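You operate a simulated robot arm through the tools that you are given. There is no shell and no other tool. Be economical: measure what you need, move in short steps, check, and stop when the job is done.

You run a simulated robot arm. Do the job below in one go: nothing can be reset, and whatever is moved stays where it is left.

Task
Put the gold axle from the top of the test desk on top of the white nylon shim there and the black axle on the white address label there.
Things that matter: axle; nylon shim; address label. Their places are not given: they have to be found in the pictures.

It is judged by the outcome, as a careful person would: the job done as asked, and still so three seconds after it is handed in. It fails if anything else is knocked over, pushed out of place, dropped, spilled or broken.

Robot
A 7-joint arm with a two-finger parallel gripper, fixed in place. Base frame: the origin is at the foot of the arm, x ahead of it, y to its left, z up; the work surface is at about z = 0.85. Readings come in m, degrees, newtons and seconds.
With the tool pointing down near the work surface it reaches from about 0.24 to 0.68 m from the base axis. Its first joint turns from -66.0 to 66.0 degrees. Payload 2.4 kg.
Tool frame: the origin (TCP) lies between the finger pads and is the grasp point; the fingertips stand 0.03 m ahead of it; z points along the fingers, y is the line along which they close. The gripper opens to 0.094 m. The fingers are 0.028 m wide and 0.01 m thick; the gripper's body (0.05 by 0.096 m) begins 0.055 m behind the TCP.
Orientation is that of the tool frame in the base frame, as [roll, pitch, yaw] about the fixed x, y, z axes, in that order (R = Rz(yaw) Ry(pitch) Rx(roll)). With the fingers straight down and closing along the base's y, the tool's x points along the base's -x, its y along +y and its z along -z.

Tools
- The arm moves only by the tool servo_tool. Its argument "plan" is a list of rows, each a list of 7 numbers: the shift along the base's x, y, z in mm, then the turn, a rotation vector about the base's x, y, z in degrees, then the closure in counts, from 0 (fully open) to 255 (shut). In form: [[tx, ty, tz, wx, wy, wz, claw], ...]. A call has 1 to 8 rows; each row shifts and turns the commanded pose from where the row before left it. A row lasts 0.2 s, in which the tool goes at most 0.05 m and 8.6 degrees; a call with a longer step from one row to the next is refused whole, and so is a gripper value outside its range. Where a pose cannot be reached the arm comes as near as it can. A force on the tool above 40 N (or 10 N above the force at the start of the call, whichever is more), or a blocked arm, ends the call early, and 0.2 s more pass. The fingers move at their own pace (about 0.153 m/s each) and stop on an object; they squeeze with about 22 N. The grip force told is the motor's: it shows also when the fingers shut on nothing. Time passes only in rows, and 0.2 s behind the last, so rows that do not move let the fingers close. The reply holds the time, the measured pose of the TCP, the force on the tool along the base axes, the opening and the grip force, in the units named above and with some noise, and new pictures: "views" is both (left out), scene, wrist or none.
- Cameras (640 x 400 px; columns grow to the right, rows downward): "scene" is fixed at [0.0482, 0.4791, 1.4495]; the picture's right is [-0.67, -0.75, 0.00], its down [-0.38, 0.34, -0.86] and it looks along [0.64, -0.57, -0.51] (base axes); focal length 356 px, centre (320, 200). "wrist" rides on the gripper at [0.076, 0.014, -0.103] in the tool frame; the picture's right is [-0.18, 0.98, 0.00], its down [-0.75, -0.14, -0.64] and it looks along [-0.63, -0.12, 0.77] (tool axes); focal length 243 px, centre (320, 200).
- point_at(camera, pixels): for up to 12 pixels [column, row] of the newest picture of that camera ("zoom" is the newest enlarged one), the place [x, y, z] in the base frame of the surface seen there, good to about 0.003 m. The clock stands still meanwhile.
- close_up(camera, box): a new picture of the part [left, top, right, bottom] of that camera's present view, enlarged. The clock stands still meanwhile.
- hand_in(): hands the job in; it is judged then, once.

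Keep the steps short. Do not move on a guess: measure, check each grasp and each placing, and mend mistakes. In all there are 60 turns and 170 pictures (those below and enlarged ones count). Leave the gripper open and the arm clear of the work at the hand-in unless told otherwise, and finish with a single line.

The tools are called after "Request:" by a JSON object that holds its "fn" and its "kwargs". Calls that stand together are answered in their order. servo_tool: Moves the arm, as the interface text tells. Its arguments: {"type":"object","properties":{"plan":{"type":"array"},"views":{"type":"string","enum":["both","scene","wrist","none"]}},"required":["plan"]} The other tools are called the same way: point_at (camera, pixels) gives the place of the surface under pixels of a picture; close_up (camera, box) takes an enlarged picture of a part of a camera's view; hand_in () hands the job in.

At the start:

```text
t: 0.0
tool_pos: [0.394, -0.0333, 1.1673]
orientation: [180.0, -0.1, 179.9]
wrist_force: [-1.4, -0.6, -0.8]
finger_gap: 0.094
grasp_force: 0.0
```

scene: 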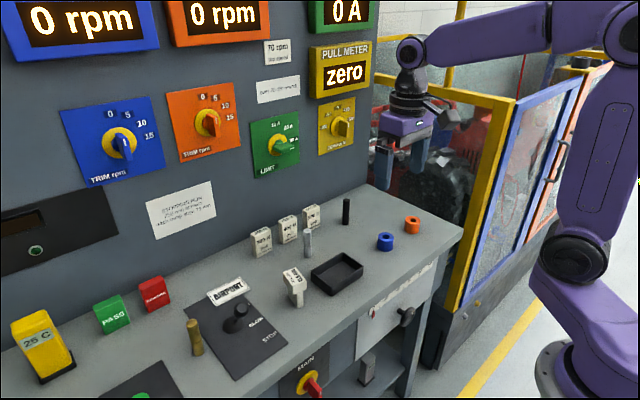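
wrist: 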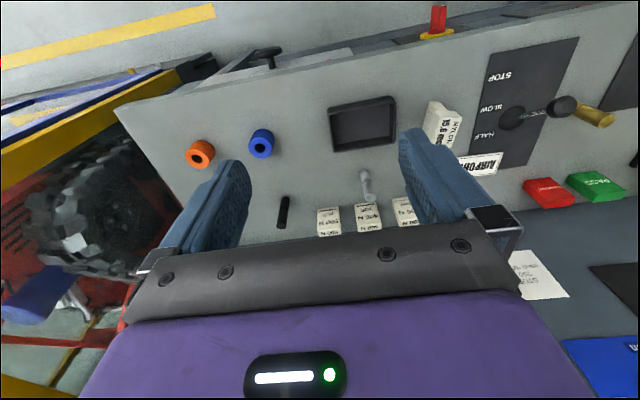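

I see a gold axle near (194,337), a black one near (346,210), a block marked NYLON near (294,285) and a white label near (228,290). I'll enlarge these areas to check.

Request:
{"fn": "close_up", "kwargs": {"camera": "scene", "box": [240, 180, 440, 305]}}

Request:
{"fn": "close_up", "kwargs": {"camera": "scene", "box": [140, 255, 320, 368]}}

Request:
{"fn": "close_up", "kwargs": {"camera": "wrist", "box": [260, 60, 640, 298]}}

Request:
{"fn": "point_at", "kwargs": {"camera": "scene", "pixels": [[192, 322], [196, 340], [199, 353], [346, 201], [346, 212], [347, 222], [292, 272], [297, 290], [297, 303], [211, 298], [246, 286], [228, 291]]}}

```text
3.20 times, centred on (340, 242) of scene
```

zoom: 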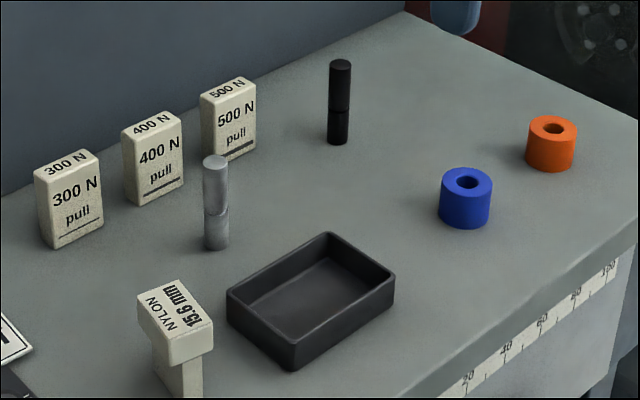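

```text
3.54 times, centred on (230, 312) of scene
```

zoom: 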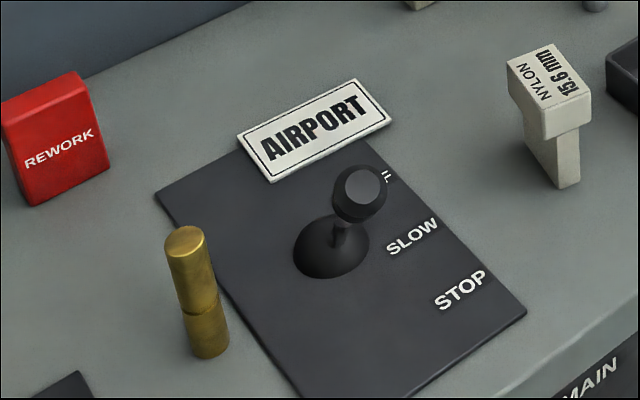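

```text
1.68 times, centred on (450, 179) of wrist
```

zoom: 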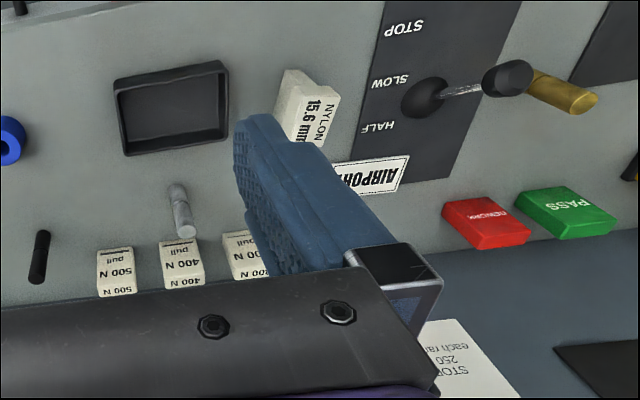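

```text
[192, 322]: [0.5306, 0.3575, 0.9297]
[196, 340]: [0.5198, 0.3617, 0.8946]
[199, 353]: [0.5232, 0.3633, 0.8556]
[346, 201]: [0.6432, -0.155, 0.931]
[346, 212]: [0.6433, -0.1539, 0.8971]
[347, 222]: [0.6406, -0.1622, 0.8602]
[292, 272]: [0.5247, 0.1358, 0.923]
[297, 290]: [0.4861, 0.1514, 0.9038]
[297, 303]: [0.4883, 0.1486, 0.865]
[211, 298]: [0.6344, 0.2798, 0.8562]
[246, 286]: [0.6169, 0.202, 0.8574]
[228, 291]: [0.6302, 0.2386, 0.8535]
```

The gold axle stands at about (0.528, 0.36), the black one at about (0.643, -0.157). The shim is a T-shaped block with a raised top, so I'll zoom in and measure its top and the label's corners.

Request:
{"fn": "close_up", "kwargs": {"camera": "scene", "box": [262, 258, 326, 314]}}

```text
7.14 times, centred on (294, 286) of scene
```

zoom: 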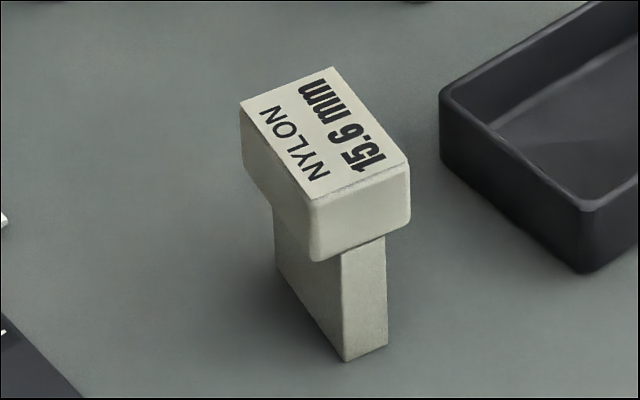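

Request:
{"fn": "point_at", "kwargs": {"camera": "zoom", "pixels": [[246, 104], [330, 72], [402, 163], [316, 195], [325, 132], [315, 250], [405, 222], [347, 355], [383, 343], [362, 290], [280, 260], [345, 185]]}}

Request:
{"fn": "point_at", "kwargs": {"camera": "scene", "pixels": [[208, 294], [216, 305], [249, 289], [241, 278], [237, 307], [215, 298], [228, 291], [220, 294], [232, 294], [224, 298], [188, 321], [196, 321]]}}

```text
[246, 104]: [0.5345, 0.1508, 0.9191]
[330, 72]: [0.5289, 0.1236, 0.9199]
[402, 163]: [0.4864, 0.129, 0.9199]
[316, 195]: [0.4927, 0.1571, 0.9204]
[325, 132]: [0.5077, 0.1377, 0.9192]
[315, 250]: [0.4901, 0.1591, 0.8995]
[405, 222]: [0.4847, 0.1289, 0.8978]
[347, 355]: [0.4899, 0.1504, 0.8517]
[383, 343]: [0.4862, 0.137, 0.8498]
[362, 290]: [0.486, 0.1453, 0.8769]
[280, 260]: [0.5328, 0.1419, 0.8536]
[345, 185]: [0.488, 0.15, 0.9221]
```

```text
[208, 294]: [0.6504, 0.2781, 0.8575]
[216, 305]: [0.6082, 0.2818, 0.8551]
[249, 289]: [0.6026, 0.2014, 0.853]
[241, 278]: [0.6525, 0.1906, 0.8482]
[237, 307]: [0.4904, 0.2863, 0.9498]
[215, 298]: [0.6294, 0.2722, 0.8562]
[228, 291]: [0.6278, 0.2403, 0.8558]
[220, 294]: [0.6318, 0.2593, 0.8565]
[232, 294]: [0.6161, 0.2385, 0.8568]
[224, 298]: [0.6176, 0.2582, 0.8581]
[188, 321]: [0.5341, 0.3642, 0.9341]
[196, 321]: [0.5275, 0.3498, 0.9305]
```

The shim's top is about x 0.487–0.534, y 0.124–0.157 at z 0.92, centred on (0.511, 0.140). The label's centre is about (0.628, 0.239) at z 0.856. Next I move high above toward the gold axle.

Request:
{"fn": "servo_tool", "kwargs": {"plan": [[15, 44, -8, 0, 0, 0, 0], [15, 44, -8, 0, 0, 0, 0], [15, 44, -8, 0, 0, 0, 0], [15, 44, -8, 0, 0, 0, 0], [15, 44, -8, 0, 0, 0, 0], [15, 44, -8, 0, 0, 0, 0], [15, 44, -8, 0, 0, 0, 0], [15, 44, -8, 0, 0, 0, 0]], "views": "wrist"}}

```text
t: 1.8
tool_pos: [0.5154, 0.3186, 1.1026]
orientation: [-179.9, 0.0, 180.0]
wrist_force: [0.8, -0.2, -0.8]
finger_gap: 0.0941
grasp_force: 0.0
```

wrist: 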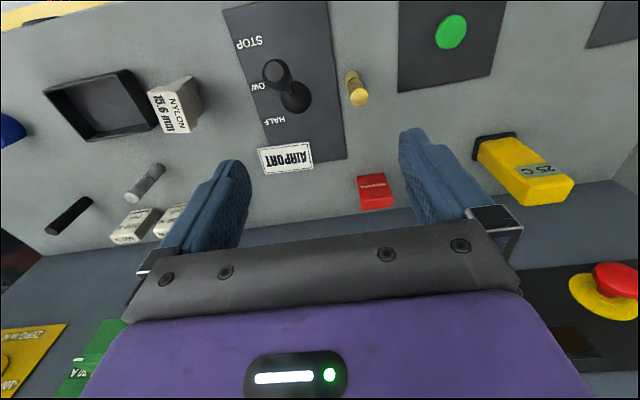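

The gold axle's top shows at wrist (359,97). I'll measure it, the knob and the label from here.

Request:
{"fn": "close_up", "kwargs": {"camera": "wrist", "box": [240, 40, 400, 140]}}

Request:
{"fn": "point_at", "kwargs": {"camera": "wrist", "pixels": [[359, 98], [353, 98], [365, 96], [356, 85], [353, 74], [275, 70], [265, 151], [309, 145], [313, 167], [270, 173], [289, 159]]}}

```text
4.00 times, centred on (320, 90) of wrist
```

zoom: 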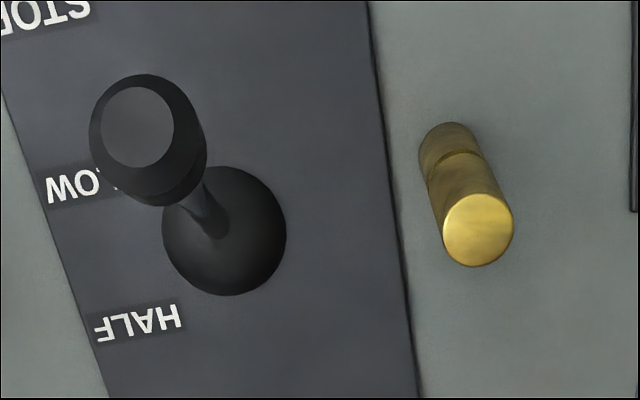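

```text
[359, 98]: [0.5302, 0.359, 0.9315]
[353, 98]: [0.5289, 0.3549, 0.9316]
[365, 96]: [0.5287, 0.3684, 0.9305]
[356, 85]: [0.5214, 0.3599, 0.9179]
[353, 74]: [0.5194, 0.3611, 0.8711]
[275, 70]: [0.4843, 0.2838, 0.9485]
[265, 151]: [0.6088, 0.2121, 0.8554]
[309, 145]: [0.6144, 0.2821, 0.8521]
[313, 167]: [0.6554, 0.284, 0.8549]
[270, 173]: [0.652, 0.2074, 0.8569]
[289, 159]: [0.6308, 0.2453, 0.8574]
```

The axle's top centre is (0.530, 0.360, 0.931) and the lever knob at (0.484, 0.284) stays clear of the fingers. I'll go above the axle and come down partway, with the gripper partly closed.

Request:
{"fn": "servo_tool", "kwargs": {"plan": [[14, 40, 0, 0, 0, 0, 80], [0, 0, -40, 0, 0, 0, 80], [0, 0, -40, 0, 0, 0, 80], [0, 0, -35, 0, 0, 0, 80], [0, 0, 0, 0, 0, 0, 80]]}}

```text
t: 3.0
tool_pos: [0.5262, 0.3577, 0.9872]
orientation: [180.0, 0.0, -179.9]
wrist_force: [0.6, 0.4, -0.9]
finger_gap: 0.0643
grasp_force: 0.0
```

scene: 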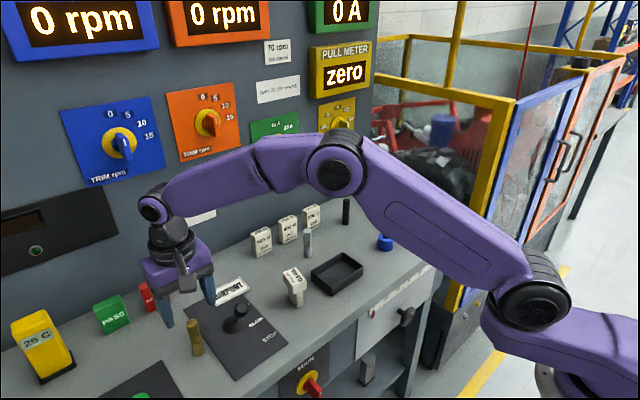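
wrist: 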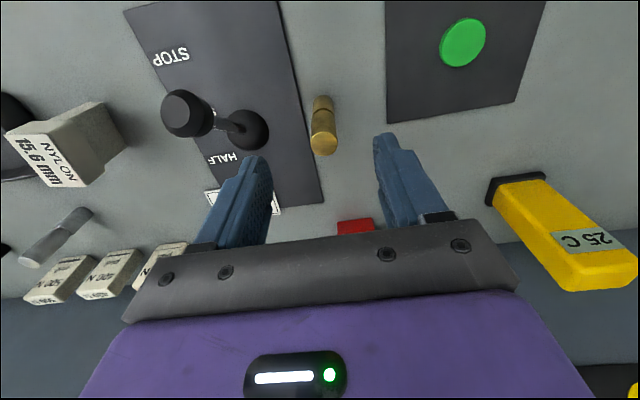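

The fingers stand either side of the axle at z 0.987. I shift 3 mm and 2 mm to centre, then go down to 0.905.

Request:
{"fn": "servo_tool", "kwargs": {"plan": [[3, 2, 0, 0, 0, 0, 80], [0, 0, -30, 0, 0, 0, 80], [0, 0, -30, 0, 0, 0, 80], [0, 0, -22, 0, 0, 0, 80], [0, 0, 0, 0, 0, 0, 80]]}}

```text
t: 4.2
tool_pos: [0.53, 0.3622, 0.9056]
orientation: [-179.9, -0.1, 180.0]
wrist_force: [-0.3, -0.5, -0.1]
finger_gap: 0.0645
grasp_force: 0.1
```

scene: 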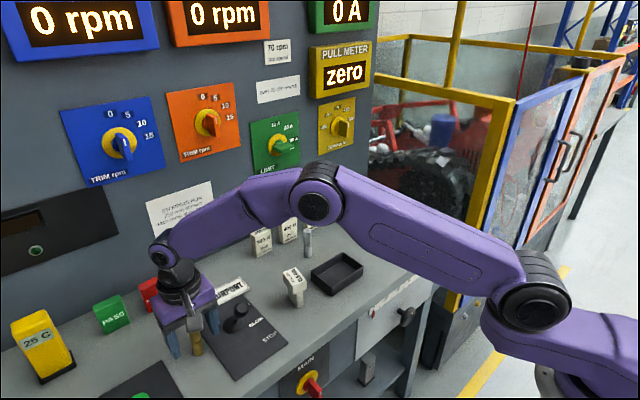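
wrist: 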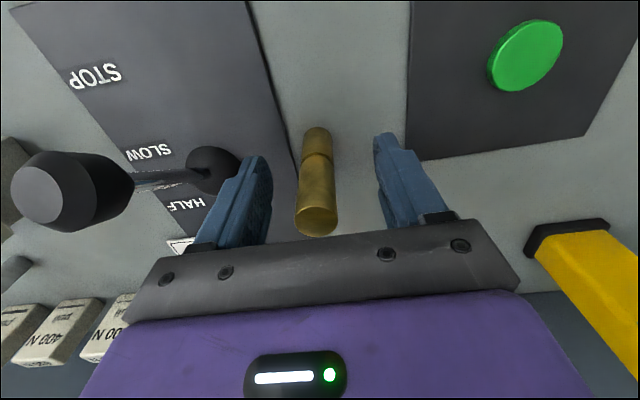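

The axle is between the fingers. I'll check its centre against the TCP.

Request:
{"fn": "point_at", "kwargs": {"camera": "wrist", "pixels": [[316, 222], [318, 190], [317, 165], [268, 190], [380, 170]]}}

```text
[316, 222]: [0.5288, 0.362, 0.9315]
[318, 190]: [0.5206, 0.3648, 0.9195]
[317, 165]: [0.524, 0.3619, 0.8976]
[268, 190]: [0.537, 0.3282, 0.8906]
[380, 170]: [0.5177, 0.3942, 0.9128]
```

The axle centre is at (0.529, 0.362), so it is centred. Now I close the gripper.

Request:
{"fn": "servo_tool", "kwargs": {"plan": [[0, 0, 0, 0, 0, 0, 160], [0, 0, 0, 0, 0, 0, 255], [0, 0, 0, 0, 0, 0, 255], [0, 0, 0, 0, 0, 0, 255]], "views": "wrist"}}

```text
t: 5.2
tool_pos: [0.5305, 0.3618, 0.907]
orientation: [180.0, 0.1, 180.0]
wrist_force: [0.7, 0.0, -0.2]
finger_gap: 0.0195
grasp_force: 21.3
```

wrist: 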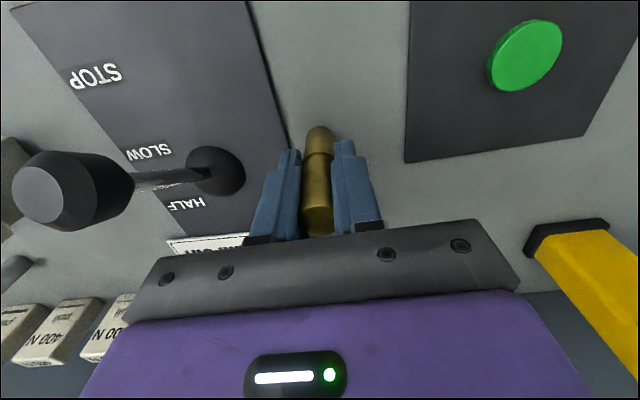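

The gap is 19.5 mm with 21 N of grip, so the axle is held. I lift it 130 mm and carry it over the shim.

Request:
{"fn": "servo_tool", "kwargs": {"plan": [[0, 0, 40, 0, 0, 0, 255], [0, 0, 45, 0, 0, 0, 255], [0, 0, 45, 0, 0, 0, 255], [-4, -45, 0, 0, 0, 0, 255], [-4, -45, 0, 0, 0, 0, 255], [-4, -45, 0, 0, 0, 0, 255], [-4, -45, 0, 0, 0, 0, 255], [-3, -42, 0, 0, 0, 0, 255]]}}

```text
t: 7.0
tool_pos: [0.5159, 0.1384, 1.0383]
orientation: [-180.0, 0.0, -179.9]
wrist_force: [-0.3, 0.0, -1.1]
finger_gap: 0.0194
grasp_force: 21.9
```

scene: 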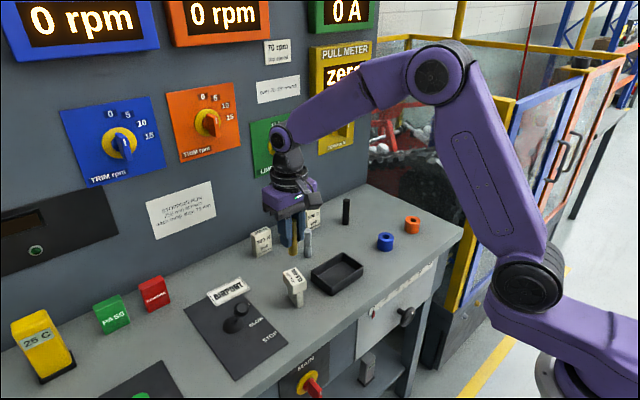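
wrist: 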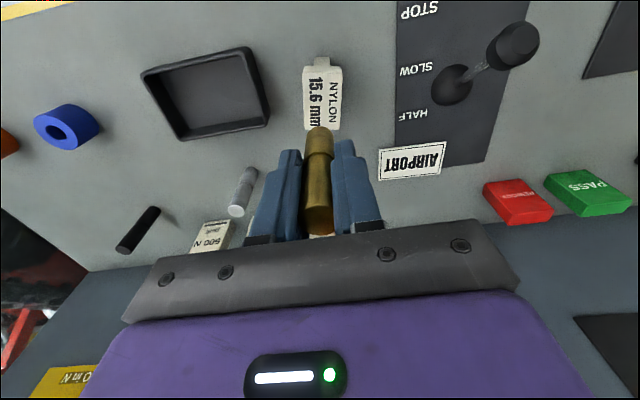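

The axle is above the shim. I'll measure the axle's lower end and the shim's top from the scene view, plus the near top corners from the wrist view.

Request:
{"fn": "close_up", "kwargs": {"camera": "scene", "box": [254, 220, 334, 310]}}

Request:
{"fn": "point_at", "kwargs": {"camera": "wrist", "pixels": [[306, 70], [341, 70], [304, 126], [340, 126], [319, 143], [318, 165], [318, 132], [321, 99]]}}

```text
4.44 times, centred on (294, 265) of scene
```

zoom: 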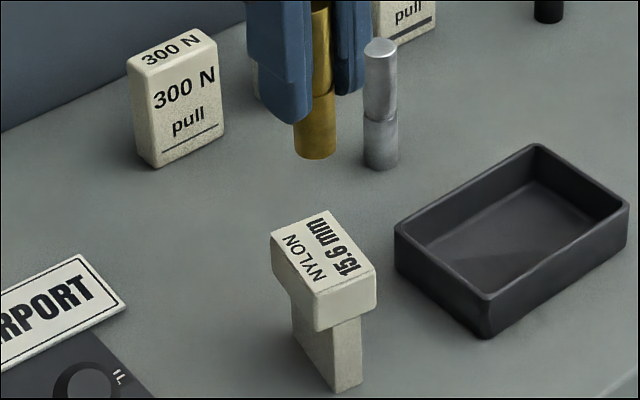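

```text
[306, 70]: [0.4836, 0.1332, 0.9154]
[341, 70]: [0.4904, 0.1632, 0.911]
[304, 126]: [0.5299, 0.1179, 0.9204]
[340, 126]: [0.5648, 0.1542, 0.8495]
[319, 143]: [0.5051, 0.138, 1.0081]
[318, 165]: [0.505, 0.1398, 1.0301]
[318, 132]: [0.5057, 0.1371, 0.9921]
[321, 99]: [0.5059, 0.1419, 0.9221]
```

The axle's centre is about (0.515, 0.139) and the shim's is (0.511, 0.140). I correct by -3 mm and +1 mm and lower 52 mm, stopping just above the top.

Request:
{"fn": "servo_tool", "kwargs": {"plan": [[-3, 1, 0, 0, 0, 0, 255], [0, 0, -20, 0, 0, 0, 255], [0, 0, -18, 0, 0, 0, 255], [0, 0, -14, 0, 0, 0, 255], [0, 0, 0, 0, 0, 0, 255]]}}

Request:
{"fn": "close_up", "kwargs": {"camera": "scene", "box": [254, 230, 334, 310]}}

```text
t: 8.2
tool_pos: [0.511, 0.1399, 0.9843]
orientation: [-179.9, 0.0, -180.0]
wrist_force: [0.3, 0.2, -3.0]
finger_gap: 0.0196
grasp_force: 22.4
```

scene: 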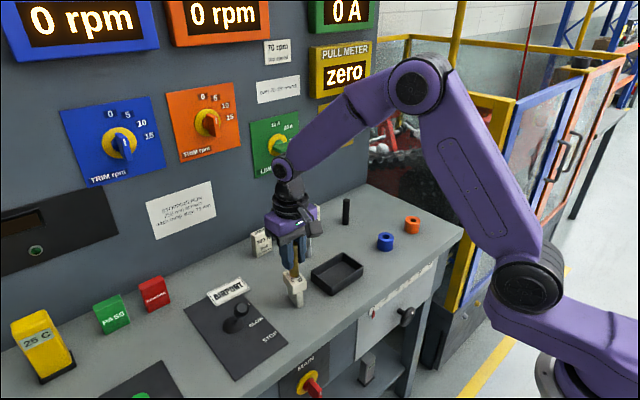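
wrist: 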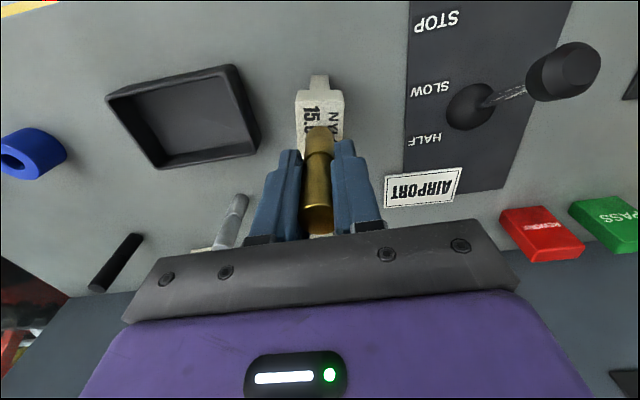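

```text
5.00 times, centred on (294, 270) of scene
```

zoom: 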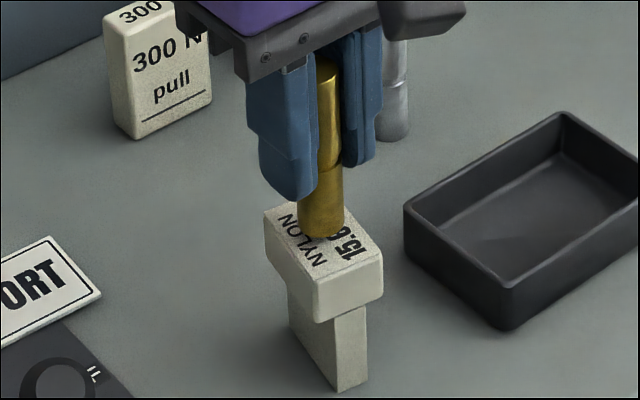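

The axle's end is a few mm above the centre of the shim's top. I go down in small steps and watch the force.

Request:
{"fn": "servo_tool", "kwargs": {"plan": [[0, 0, -2, 0, 0, 0, 255], [0, 0, -2, 0, 0, 0, 255], [0, 0, 0, 0, 0, 0, 255]], "views": "none"}}

Request:
{"fn": "close_up", "kwargs": {"camera": "scene", "box": [264, 245, 324, 305]}}

```text
t: 9.0
tool_pos: [0.5101, 0.1401, 0.9803]
orientation: [180.0, 0.1, -180.0]
wrist_force: [-0.2, 0.5, -2.4]
finger_gap: 0.0197
grasp_force: 21.9
```

```text
6.67 times, centred on (294, 275) of scene
```

zoom: 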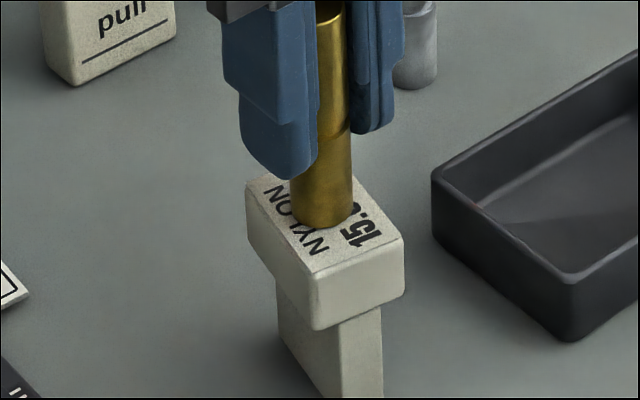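

There is no contact yet, so I continue in 1.5 mm steps.

Request:
{"fn": "servo_tool", "kwargs": {"plan": [[0, 0, -1.5, 0, 0, 0, 255], [0, 0, 0, 0, 0, 0, 255], [0, 0, -1.5, 0, 0, 0, 255], [0, 0, 0, 0, 0, 0, 255]], "views": "none"}}

Request:
{"fn": "close_up", "kwargs": {"camera": "scene", "box": [264, 245, 324, 305]}}

```text
t: 10.0
tool_pos: [0.5101, 0.1392, 0.9778]
orientation: [179.9, 0.2, -180.0]
wrist_force: [-1.2, -0.3, 16.0]
finger_gap: 0.0194
grasp_force: 22.3
```

```text
6.67 times, centred on (294, 275) of scene
```

zoom: 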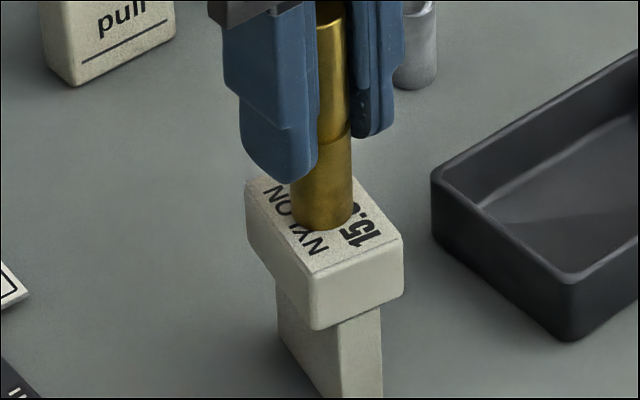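

The upward force is now 16 N, so it is resting on the shim. I ease up 0.7 mm and read the force.

Request:
{"fn": "servo_tool", "kwargs": {"plan": [[0, 0, 0.7, 0, 0, 0, 255], [0, 0, 0, 0, 0, 0, 255]], "views": "none"}}

```text
t: 10.6
tool_pos: [0.5098, 0.1401, 0.9779]
orientation: [-180.0, 0.1, 180.0]
wrist_force: [2.1, 0.1, 6.4]
finger_gap: 0.0195
grasp_force: 22.1
```

It presses with about 8 N. Now I open slowly.

Request:
{"fn": "servo_tool", "kwargs": {"plan": [[0, 0, 0, 0, 0, 0, 195], [0, 0, 0, 0, 0, 0, 180], [0, 0, 0, 0, 0, 0, 140], [0, 0, 0, 0, 0, 0, 90], [0, 0, 0, 0, 0, 0, 90]]}}

Request:
{"fn": "close_up", "kwargs": {"camera": "scene", "box": [254, 230, 334, 310]}}

```text
t: 11.8
tool_pos: [0.5099, 0.1393, 0.9792]
orientation: [180.0, 0.0, -180.0]
wrist_force: [0.2, 0.3, -0.3]
finger_gap: 0.0608
grasp_force: 0.0
```

scene: 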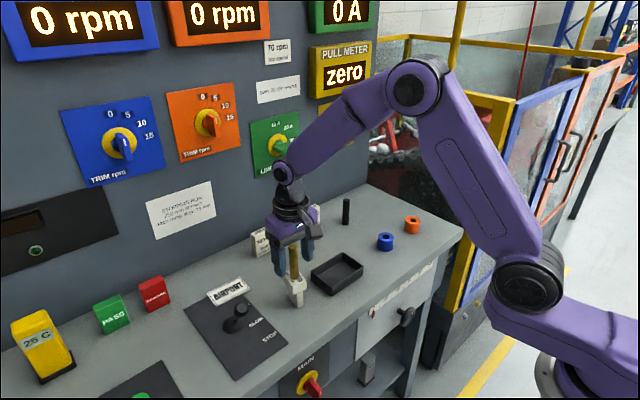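
wrist: 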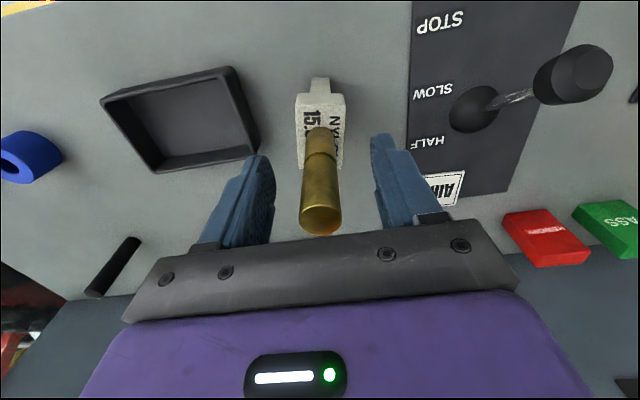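

```text
5.00 times, centred on (294, 270) of scene
```

zoom: 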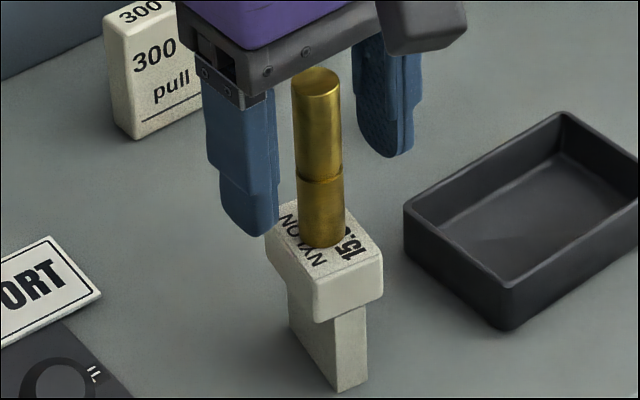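

The gold axle stands upright on the shim. I lift straight up 120 mm and then head toward the black axle.

Request:
{"fn": "servo_tool", "kwargs": {"plan": [[0, 0, 40, 0, 0, 0, 90], [0, 0, 45, 0, 0, 0, 90], [0, 0, 45, 0, 0, 0, 90], [16, -45, 0, 0, 0, 0, 90], [16, -45, 0, 0, 0, 0, 90], [16, -45, 0, 0, 0, 0, 90], [16, -45, 0, 0, 0, 0, 90], [16, -45, 0, 0, 0, 0, 80]]}}

```text
t: 13.6
tool_pos: [0.59, -0.0866, 1.1067]
orientation: [-180.0, 0.0, -179.9]
wrist_force: [0.2, -0.2, 0.2]
finger_gap: 0.0645
grasp_force: 0.1
```

scene: 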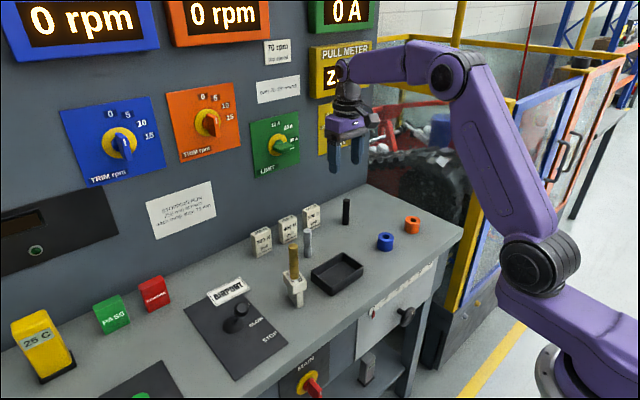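
wrist: 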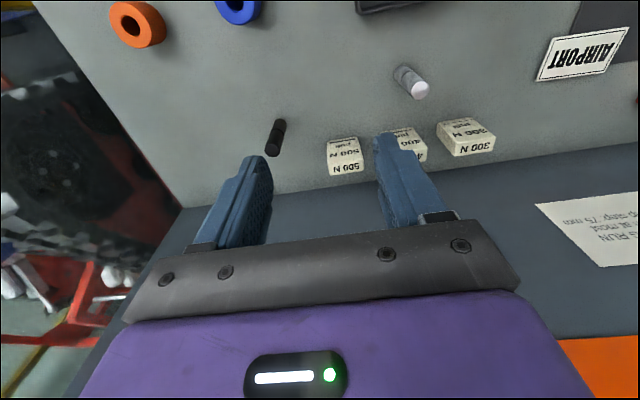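

The gold axle stays put. The black axle shows at wrist (275,148), and I measure it together with the wall behind and the 500 N block.

Request:
{"fn": "close_up", "kwargs": {"camera": "wrist", "box": [240, 100, 400, 200]}}

Request:
{"fn": "point_at", "kwargs": {"camera": "wrist", "pixels": [[273, 151], [275, 140], [279, 124], [269, 149], [279, 151], [330, 140], [328, 172], [362, 170], [300, 185], [300, 205], [340, 200]]}}

Request:
{"fn": "point_at", "kwargs": {"camera": "scene", "pixels": [[346, 200], [343, 200], [349, 200], [346, 208], [346, 216], [347, 222]]}}

```text
4.00 times, centred on (320, 150) of wrist
```

zoom: 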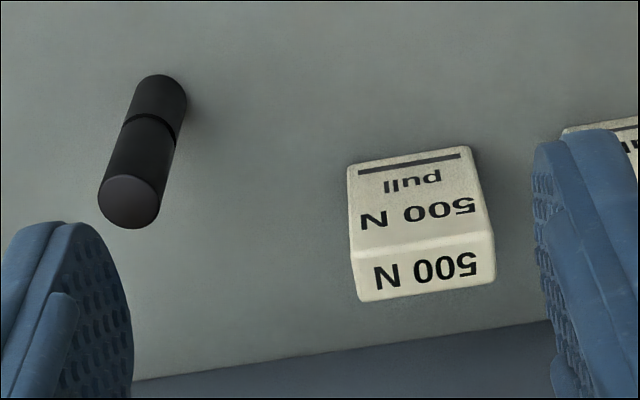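

```text
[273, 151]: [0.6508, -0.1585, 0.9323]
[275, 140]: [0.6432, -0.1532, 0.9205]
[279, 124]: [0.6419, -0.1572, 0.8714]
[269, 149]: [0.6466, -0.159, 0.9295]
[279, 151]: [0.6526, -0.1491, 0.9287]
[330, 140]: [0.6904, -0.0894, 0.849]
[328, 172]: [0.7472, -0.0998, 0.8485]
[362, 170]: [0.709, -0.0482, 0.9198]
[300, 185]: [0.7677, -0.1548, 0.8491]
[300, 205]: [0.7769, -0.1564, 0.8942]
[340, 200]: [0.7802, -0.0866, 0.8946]
```

```text
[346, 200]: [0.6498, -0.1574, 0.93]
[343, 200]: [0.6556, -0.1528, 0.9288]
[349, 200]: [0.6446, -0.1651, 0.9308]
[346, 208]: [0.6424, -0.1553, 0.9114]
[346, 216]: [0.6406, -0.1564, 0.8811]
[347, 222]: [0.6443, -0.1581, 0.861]
```

The black axle's top centre is (0.650, -0.157, 0.931), and the wall at x 0.778 leaves room. I move above it and come down to about 0.985.

Request:
{"fn": "servo_tool", "kwargs": {"plan": [[30, -35, 0, 0, 0, 0, 80], [30, -35, 0, 0, 0, 0, 80], [0, 0, -40, 0, 0, 0, 80], [0, 0, -40, 0, 0, 0, 80], [0, 0, -40, 0, 0, 0, 80], [0, 0, 0, 0, 0, 0, 80]]}}

```text
t: 15.0
tool_pos: [0.644, -0.1535, 0.9864]
orientation: [-180.0, 0.1, -179.9]
wrist_force: [0.4, 0.6, 0.9]
finger_gap: 0.0651
grasp_force: 0.1
out of reach, approached as far as the arm can: row 2
```

scene: 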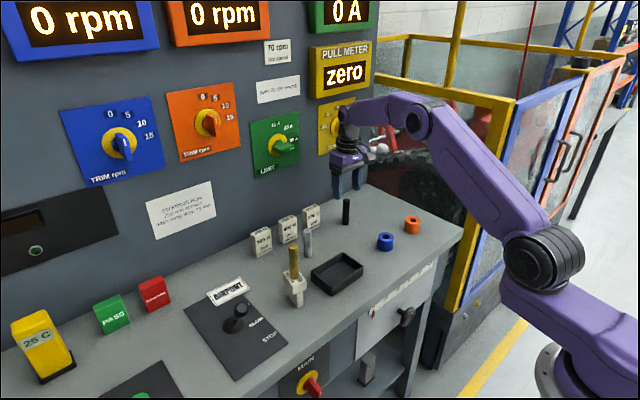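
wrist: 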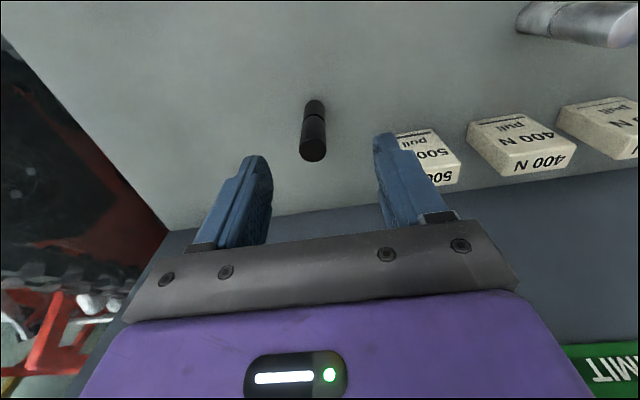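

At the high point the reach was limited, so the tool is at (0.644, -0.1535). I shift by +6 and -4 mm and descend to about 0.925 to check.

Request:
{"fn": "servo_tool", "kwargs": {"plan": [[6, -4, 0, 0, 0, 0, 80], [0, 0, -20, 0, 0, 0, 80], [0, 0, -20, 0, 0, 0, 80], [0, 0, 0, 0, 0, 0, 80]], "views": "wrist"}}

Request:
{"fn": "close_up", "kwargs": {"camera": "wrist", "box": [220, 100, 420, 225]}}

```text
t: 16.0
tool_pos: [0.6501, -0.1581, 0.946]
orientation: [-180.0, 0.0, -180.0]
wrist_force: [-0.8, -0.4, -0.2]
finger_gap: 0.0647
grasp_force: 0.1
```

wrist: 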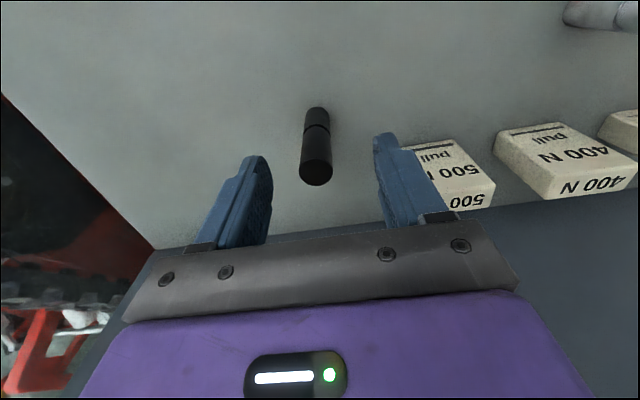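

```text
3.20 times, centred on (320, 162) of wrist
```

zoom: 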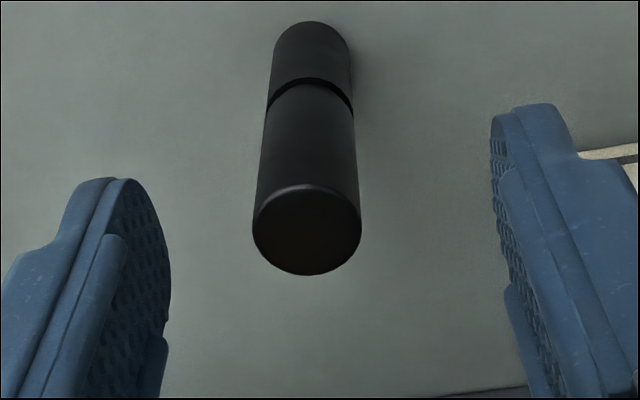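

Request:
{"fn": "point_at", "kwargs": {"camera": "zoom", "pixels": [[306, 232], [260, 232], [352, 232], [306, 265], [308, 140]]}}

```text
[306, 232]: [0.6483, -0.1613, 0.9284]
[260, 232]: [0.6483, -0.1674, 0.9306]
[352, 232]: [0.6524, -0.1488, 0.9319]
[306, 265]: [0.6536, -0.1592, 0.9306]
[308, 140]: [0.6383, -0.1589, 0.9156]
```

The axle centre (0.650, -0.159) matches the TCP. I go down 41 mm to 0.905 and close.

Request:
{"fn": "servo_tool", "kwargs": {"plan": [[0, -1, -21, 0, 0, 0, 80], [0, 0, -20, 0, 0, 0, 80], [0, 0, 0, 0, 0, 0, 80], [0, 0, 0, 0, 0, 0, 160], [0, 0, 0, 0, 0, 0, 255], [0, 0, 0, 0, 0, 0, 255], [0, 0, 0, 0, 0, 0, 255]]}}

```text
t: 17.6
tool_pos: [0.6491, -0.1576, 0.9057]
orientation: [-180.0, 0.0, 180.0]
wrist_force: [-0.1, 0.0, -0.6]
finger_gap: 0.0196
grasp_force: 22.1
```

scene: 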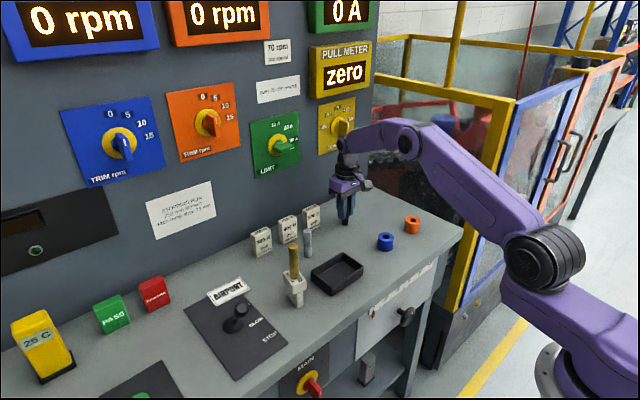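
wrist: 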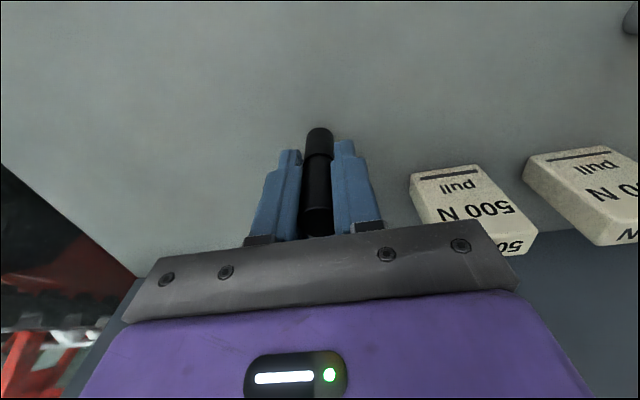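

Gap is 19.6 mm and grip 22 N, so it is held. I lift 125 mm while pulling in slightly, then move along +y at x 0.63, above the grey axle and blocks.

Request:
{"fn": "servo_tool", "kwargs": {"plan": [[0, 0, 42, 0, 0, 0, 255], [-10, 0, 42, 0, 0, 0, 255], [-10, 0, 41, 0, 0, 0, 255], [0, 45, 0, 0, 0, 0, 255], [0, 45, 0, 0, 0, 0, 255], [0, 45, 0, 0, 0, 0, 255], [0, 45, 0, 0, 0, 0, 255], [0, 45, 0, 0, 0, 0, 255]]}}

```text
t: 19.4
tool_pos: [0.631, 0.0678, 1.0318]
orientation: [180.0, 0.1, 180.0]
wrist_force: [0.8, -0.2, -2.5]
finger_gap: 0.0191
grasp_force: 21.7
```

scene: 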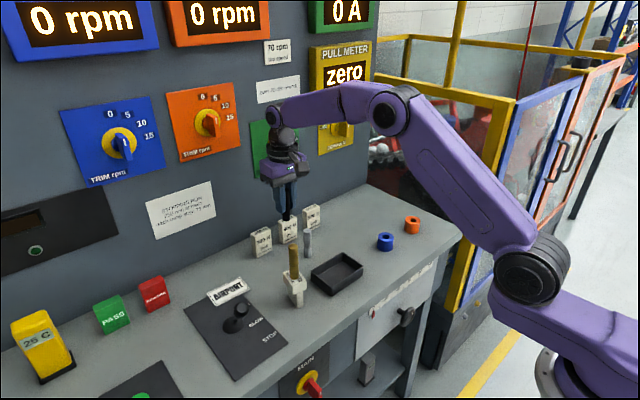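
wrist: 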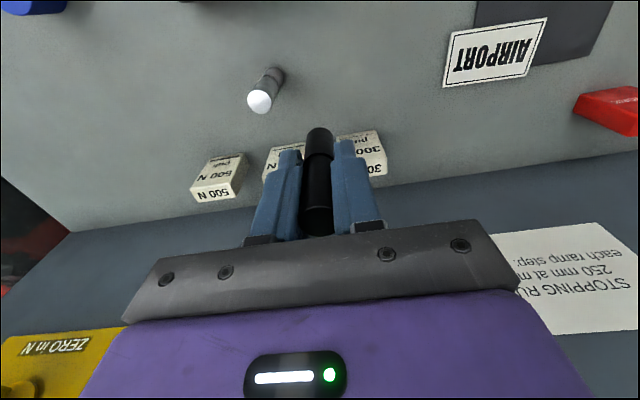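

It is clear of everything. I continue 172 mm in +y to above the label.

Request:
{"fn": "servo_tool", "kwargs": {"plan": [[-1, 43, 0, 0, 0, 0, 255], [-1, 43, 0, 0, 0, 0, 255], [-1, 43, 0, 0, 0, 0, 255], [-1, 43, 0, 0, 0, 0, 255], [0, 0, -30, 0, 0, 0, 255], [0, 0, 0, 0, 0, 0, 255]]}}

Request:
{"fn": "close_up", "kwargs": {"camera": "scene", "box": [190, 220, 290, 320]}}

```text
t: 20.8
tool_pos: [0.6254, 0.2372, 1.0008]
orientation: [179.9, 0.0, 180.0]
wrist_force: [0.0, 0.2, -1.6]
finger_gap: 0.0196
grasp_force: 21.9
```

scene: 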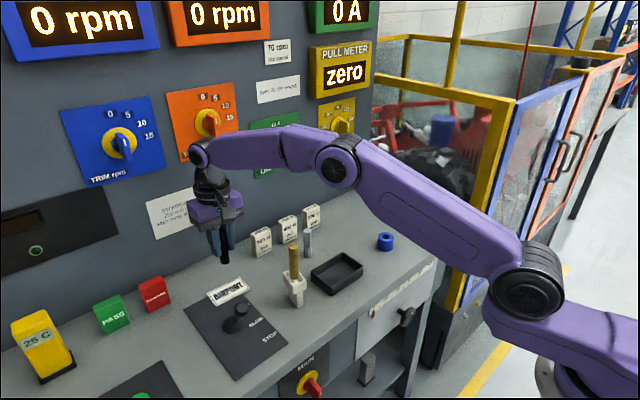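
wrist: 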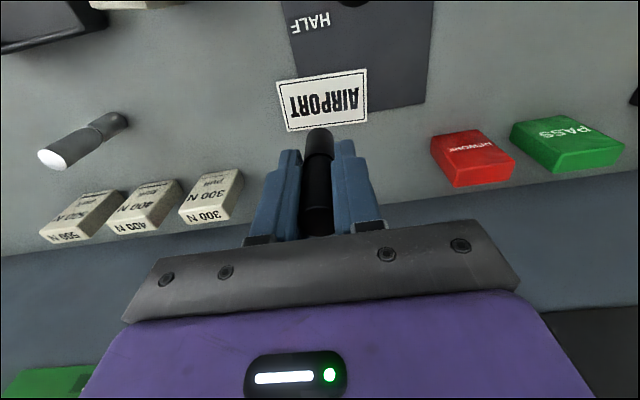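

```text
4.00 times, centred on (240, 270) of scene
```

zoom: 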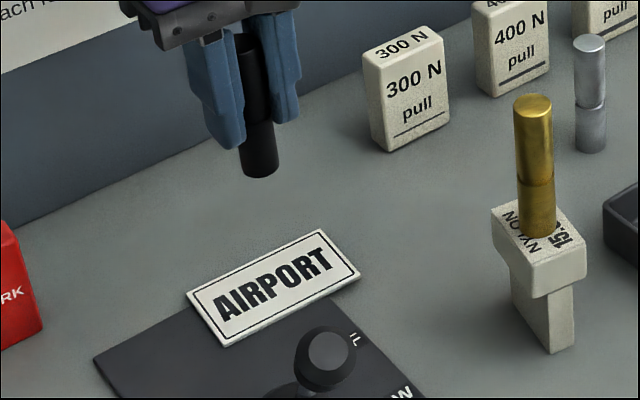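

Request:
{"fn": "point_at", "kwargs": {"camera": "zoom", "pixels": [[192, 295], [320, 235], [354, 274], [228, 340], [273, 287], [260, 160], [258, 135]]}}

Request:
{"fn": "point_at", "kwargs": {"camera": "wrist", "pixels": [[281, 84], [364, 73], [367, 118], [290, 128], [323, 102], [319, 150]]}}

```text
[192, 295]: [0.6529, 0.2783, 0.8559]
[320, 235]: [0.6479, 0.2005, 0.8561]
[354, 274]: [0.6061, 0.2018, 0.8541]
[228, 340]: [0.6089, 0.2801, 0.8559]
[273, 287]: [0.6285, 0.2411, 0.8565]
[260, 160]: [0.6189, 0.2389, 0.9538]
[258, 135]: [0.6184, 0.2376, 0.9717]
```

```text
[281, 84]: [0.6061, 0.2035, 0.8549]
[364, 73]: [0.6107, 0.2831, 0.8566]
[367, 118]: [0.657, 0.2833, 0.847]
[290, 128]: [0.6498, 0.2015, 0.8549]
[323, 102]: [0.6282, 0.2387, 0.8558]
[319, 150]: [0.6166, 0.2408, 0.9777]
```

The label's centre is (0.629, 0.241) and the axle is at about (0.626, 0.238). I shift 2 mm each way and lower to 0.922, a few mm above contact.

Request:
{"fn": "servo_tool", "kwargs": {"plan": [[2, 2, 0, 0, 0, 0, 255], [0, 0, -30, 0, 0, 0, 255], [0, 0, -28, 0, 0, 0, 255], [0, 0, -20, 0, 0, 0, 255], [0, 0, 0, 0, 0, 0, 255]]}}

Request:
{"fn": "close_up", "kwargs": {"camera": "scene", "box": [190, 240, 270, 320]}}

```text
t: 22.0
tool_pos: [0.6273, 0.2416, 0.9227]
orientation: [179.9, 0.0, 179.9]
wrist_force: [0.2, 0.0, -1.9]
finger_gap: 0.0194
grasp_force: 22.3
```

scene: 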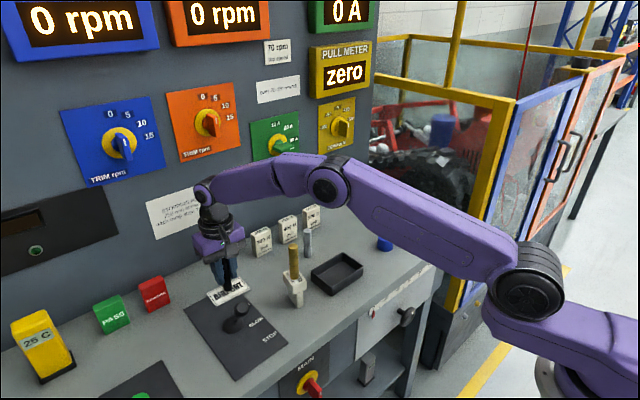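
wrist: 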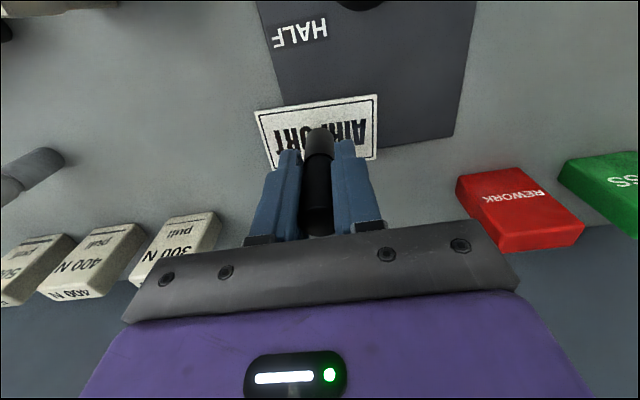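

```text
5.00 times, centred on (230, 280) of scene
```

zoom: 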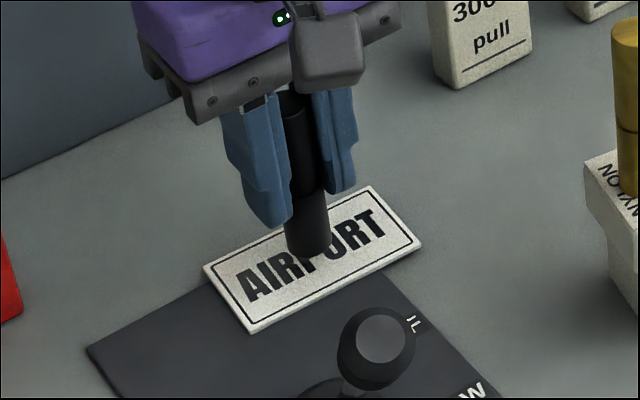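

The axle is just above the middle of the label. I go down in small steps and watch the force.

Request:
{"fn": "servo_tool", "kwargs": {"plan": [[0, 0, -3, 0, 0, 0, 255], [0, 0, -2, 0, 0, 0, 255], [0, 0, 0, 0, 0, 0, 255]], "views": "none"}}

```text
t: 22.8
tool_pos: [0.6279, 0.2405, 0.9179]
orientation: [179.9, 0.0, 180.0]
wrist_force: [0.7, -0.1, -2.7]
finger_gap: 0.0195
grasp_force: 21.8
```

No contact yet at 0.918. I continue.

Request:
{"fn": "servo_tool", "kwargs": {"plan": [[0, 0, -1.5, 0, 0, 0, 255], [0, 0, 0, 0, 0, 0, 255], [0, 0, -1.5, 0, 0, 0, 255], [0, 0, 0, 0, 0, 0, 255]], "views": "none"}}

```text
t: 23.8
tool_pos: [0.6287, 0.2409, 0.9143]
orientation: [-179.9, 0.0, 180.0]
wrist_force: [0.4, -0.6, -1.5]
finger_gap: 0.0197
grasp_force: 22.0
```

Request:
{"fn": "servo_tool", "kwargs": {"plan": [[0, 0, -1, 0, 0, 0, 255], [0, 0, 0, 0, 0, 0, 255], [0, 0, -1, 0, 0, 0, 255], [0, 0, 0, 0, 0, 0, 255]], "views": "none"}}

Request:
{"fn": "close_up", "kwargs": {"camera": "scene", "box": [200, 250, 260, 310]}}

```text
t: 24.8
tool_pos: [0.6278, 0.2404, 0.9129]
orientation: [180.0, 0.1, 180.0]
wrist_force: [0.8, -0.5, 3.1]
finger_gap: 0.0192
grasp_force: 21.7
```

```text
6.67 times, centred on (230, 280) of scene
```

zoom: 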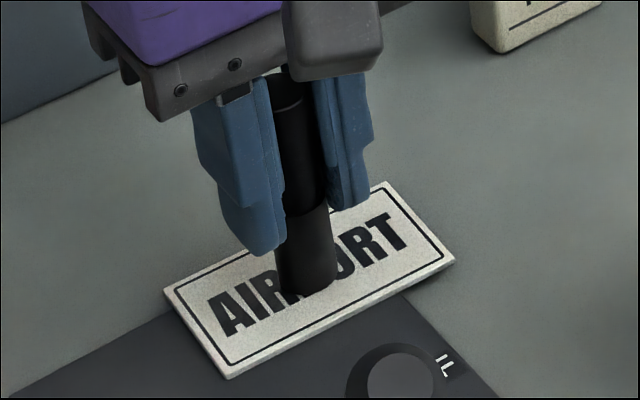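

The force has gone from about -2 N to +3 N, so the axle is touching the label lightly. I open slowly.

Request:
{"fn": "servo_tool", "kwargs": {"plan": [[0, 0, 0, 0, 0, 0, 195], [0, 0, 0, 0, 0, 0, 180], [0, 0, 0, 0, 0, 0, 140], [0, 0, 0, 0, 0, 0, 90], [0, 0, 0, 0, 0, 0, 90]], "views": "wrist"}}

Request:
{"fn": "close_up", "kwargs": {"camera": "scene", "box": [190, 240, 270, 320]}}

```text
t: 26.0
tool_pos: [0.6292, 0.2402, 0.9132]
orientation: [-180.0, 0.0, 180.0]
wrist_force: [-0.4, 0.7, 0.3]
finger_gap: 0.0608
grasp_force: 0.0
```

wrist: 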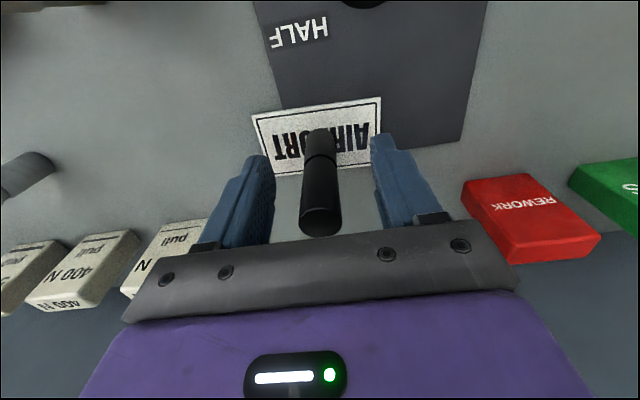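

```text
5.00 times, centred on (230, 280) of scene
```

zoom: 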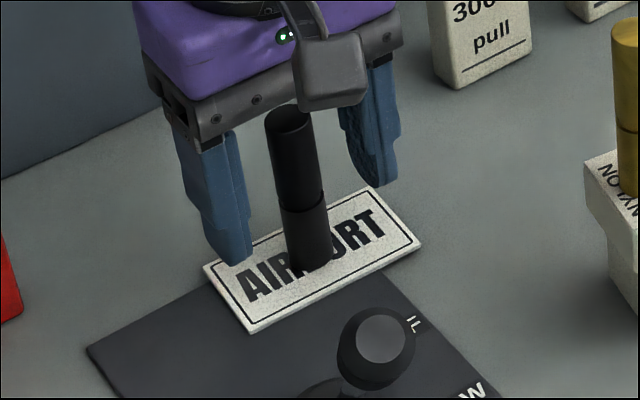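

The black axle stands on the label. I lift straight up 95 mm first, then up and back, keeping clear of the knob and the gold axle.

Request:
{"fn": "servo_tool", "kwargs": {"plan": [[0, 0, 30, 0, 0, 0, 90], [0, 0, 35, 0, 0, 0, 90], [0, 0, 30, 0, 0, 0, 90], [-20, 0, 40, 0, 0, 0, 40], [-20, 0, 40, 0, 0, 0, 0], [-20, 0, 40, 0, 0, 0, 0], [-30, 0, 20, 0, 0, 0, 0], [0, 0, 0, 0, 0, 0, 0]]}}

Request:
{"fn": "close_up", "kwargs": {"camera": "scene", "box": [190, 200, 350, 320]}}

```text
t: 27.8
tool_pos: [0.5405, 0.2405, 1.1465]
orientation: [179.9, 0.0, -180.0]
wrist_force: [0.3, 0.5, 0.5]
finger_gap: 0.094
grasp_force: 0.1
```

scene: 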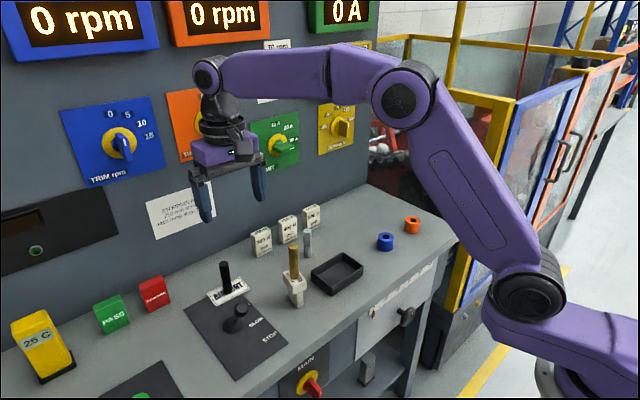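
wrist: 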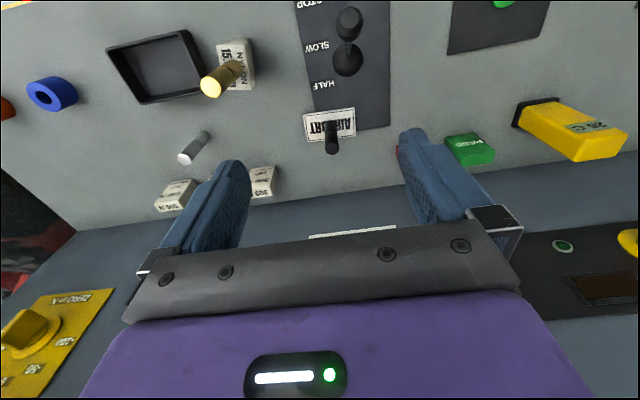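

```text
3.33 times, centred on (270, 260) of scene
```

zoom: 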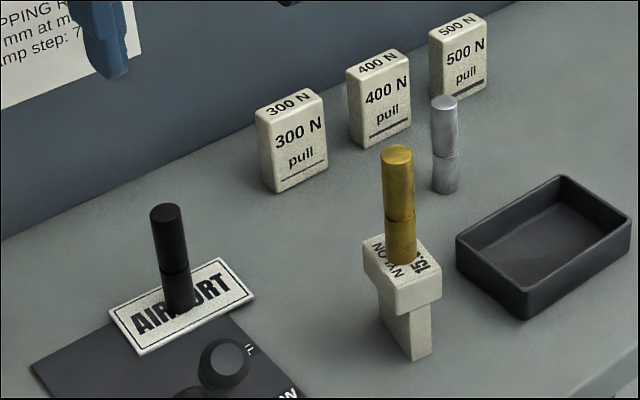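

Both axles stand upright where asked, everything else is where it was, and the gripper is open and clear. I hand in now.

Request:
{"fn": "hand_in", "kwargs": {}}

```text
The job is handed in.
```

Job handed in: the gold axle is standing on the nylon shim, the black axle is standing on the address label, and nothing else was moved.
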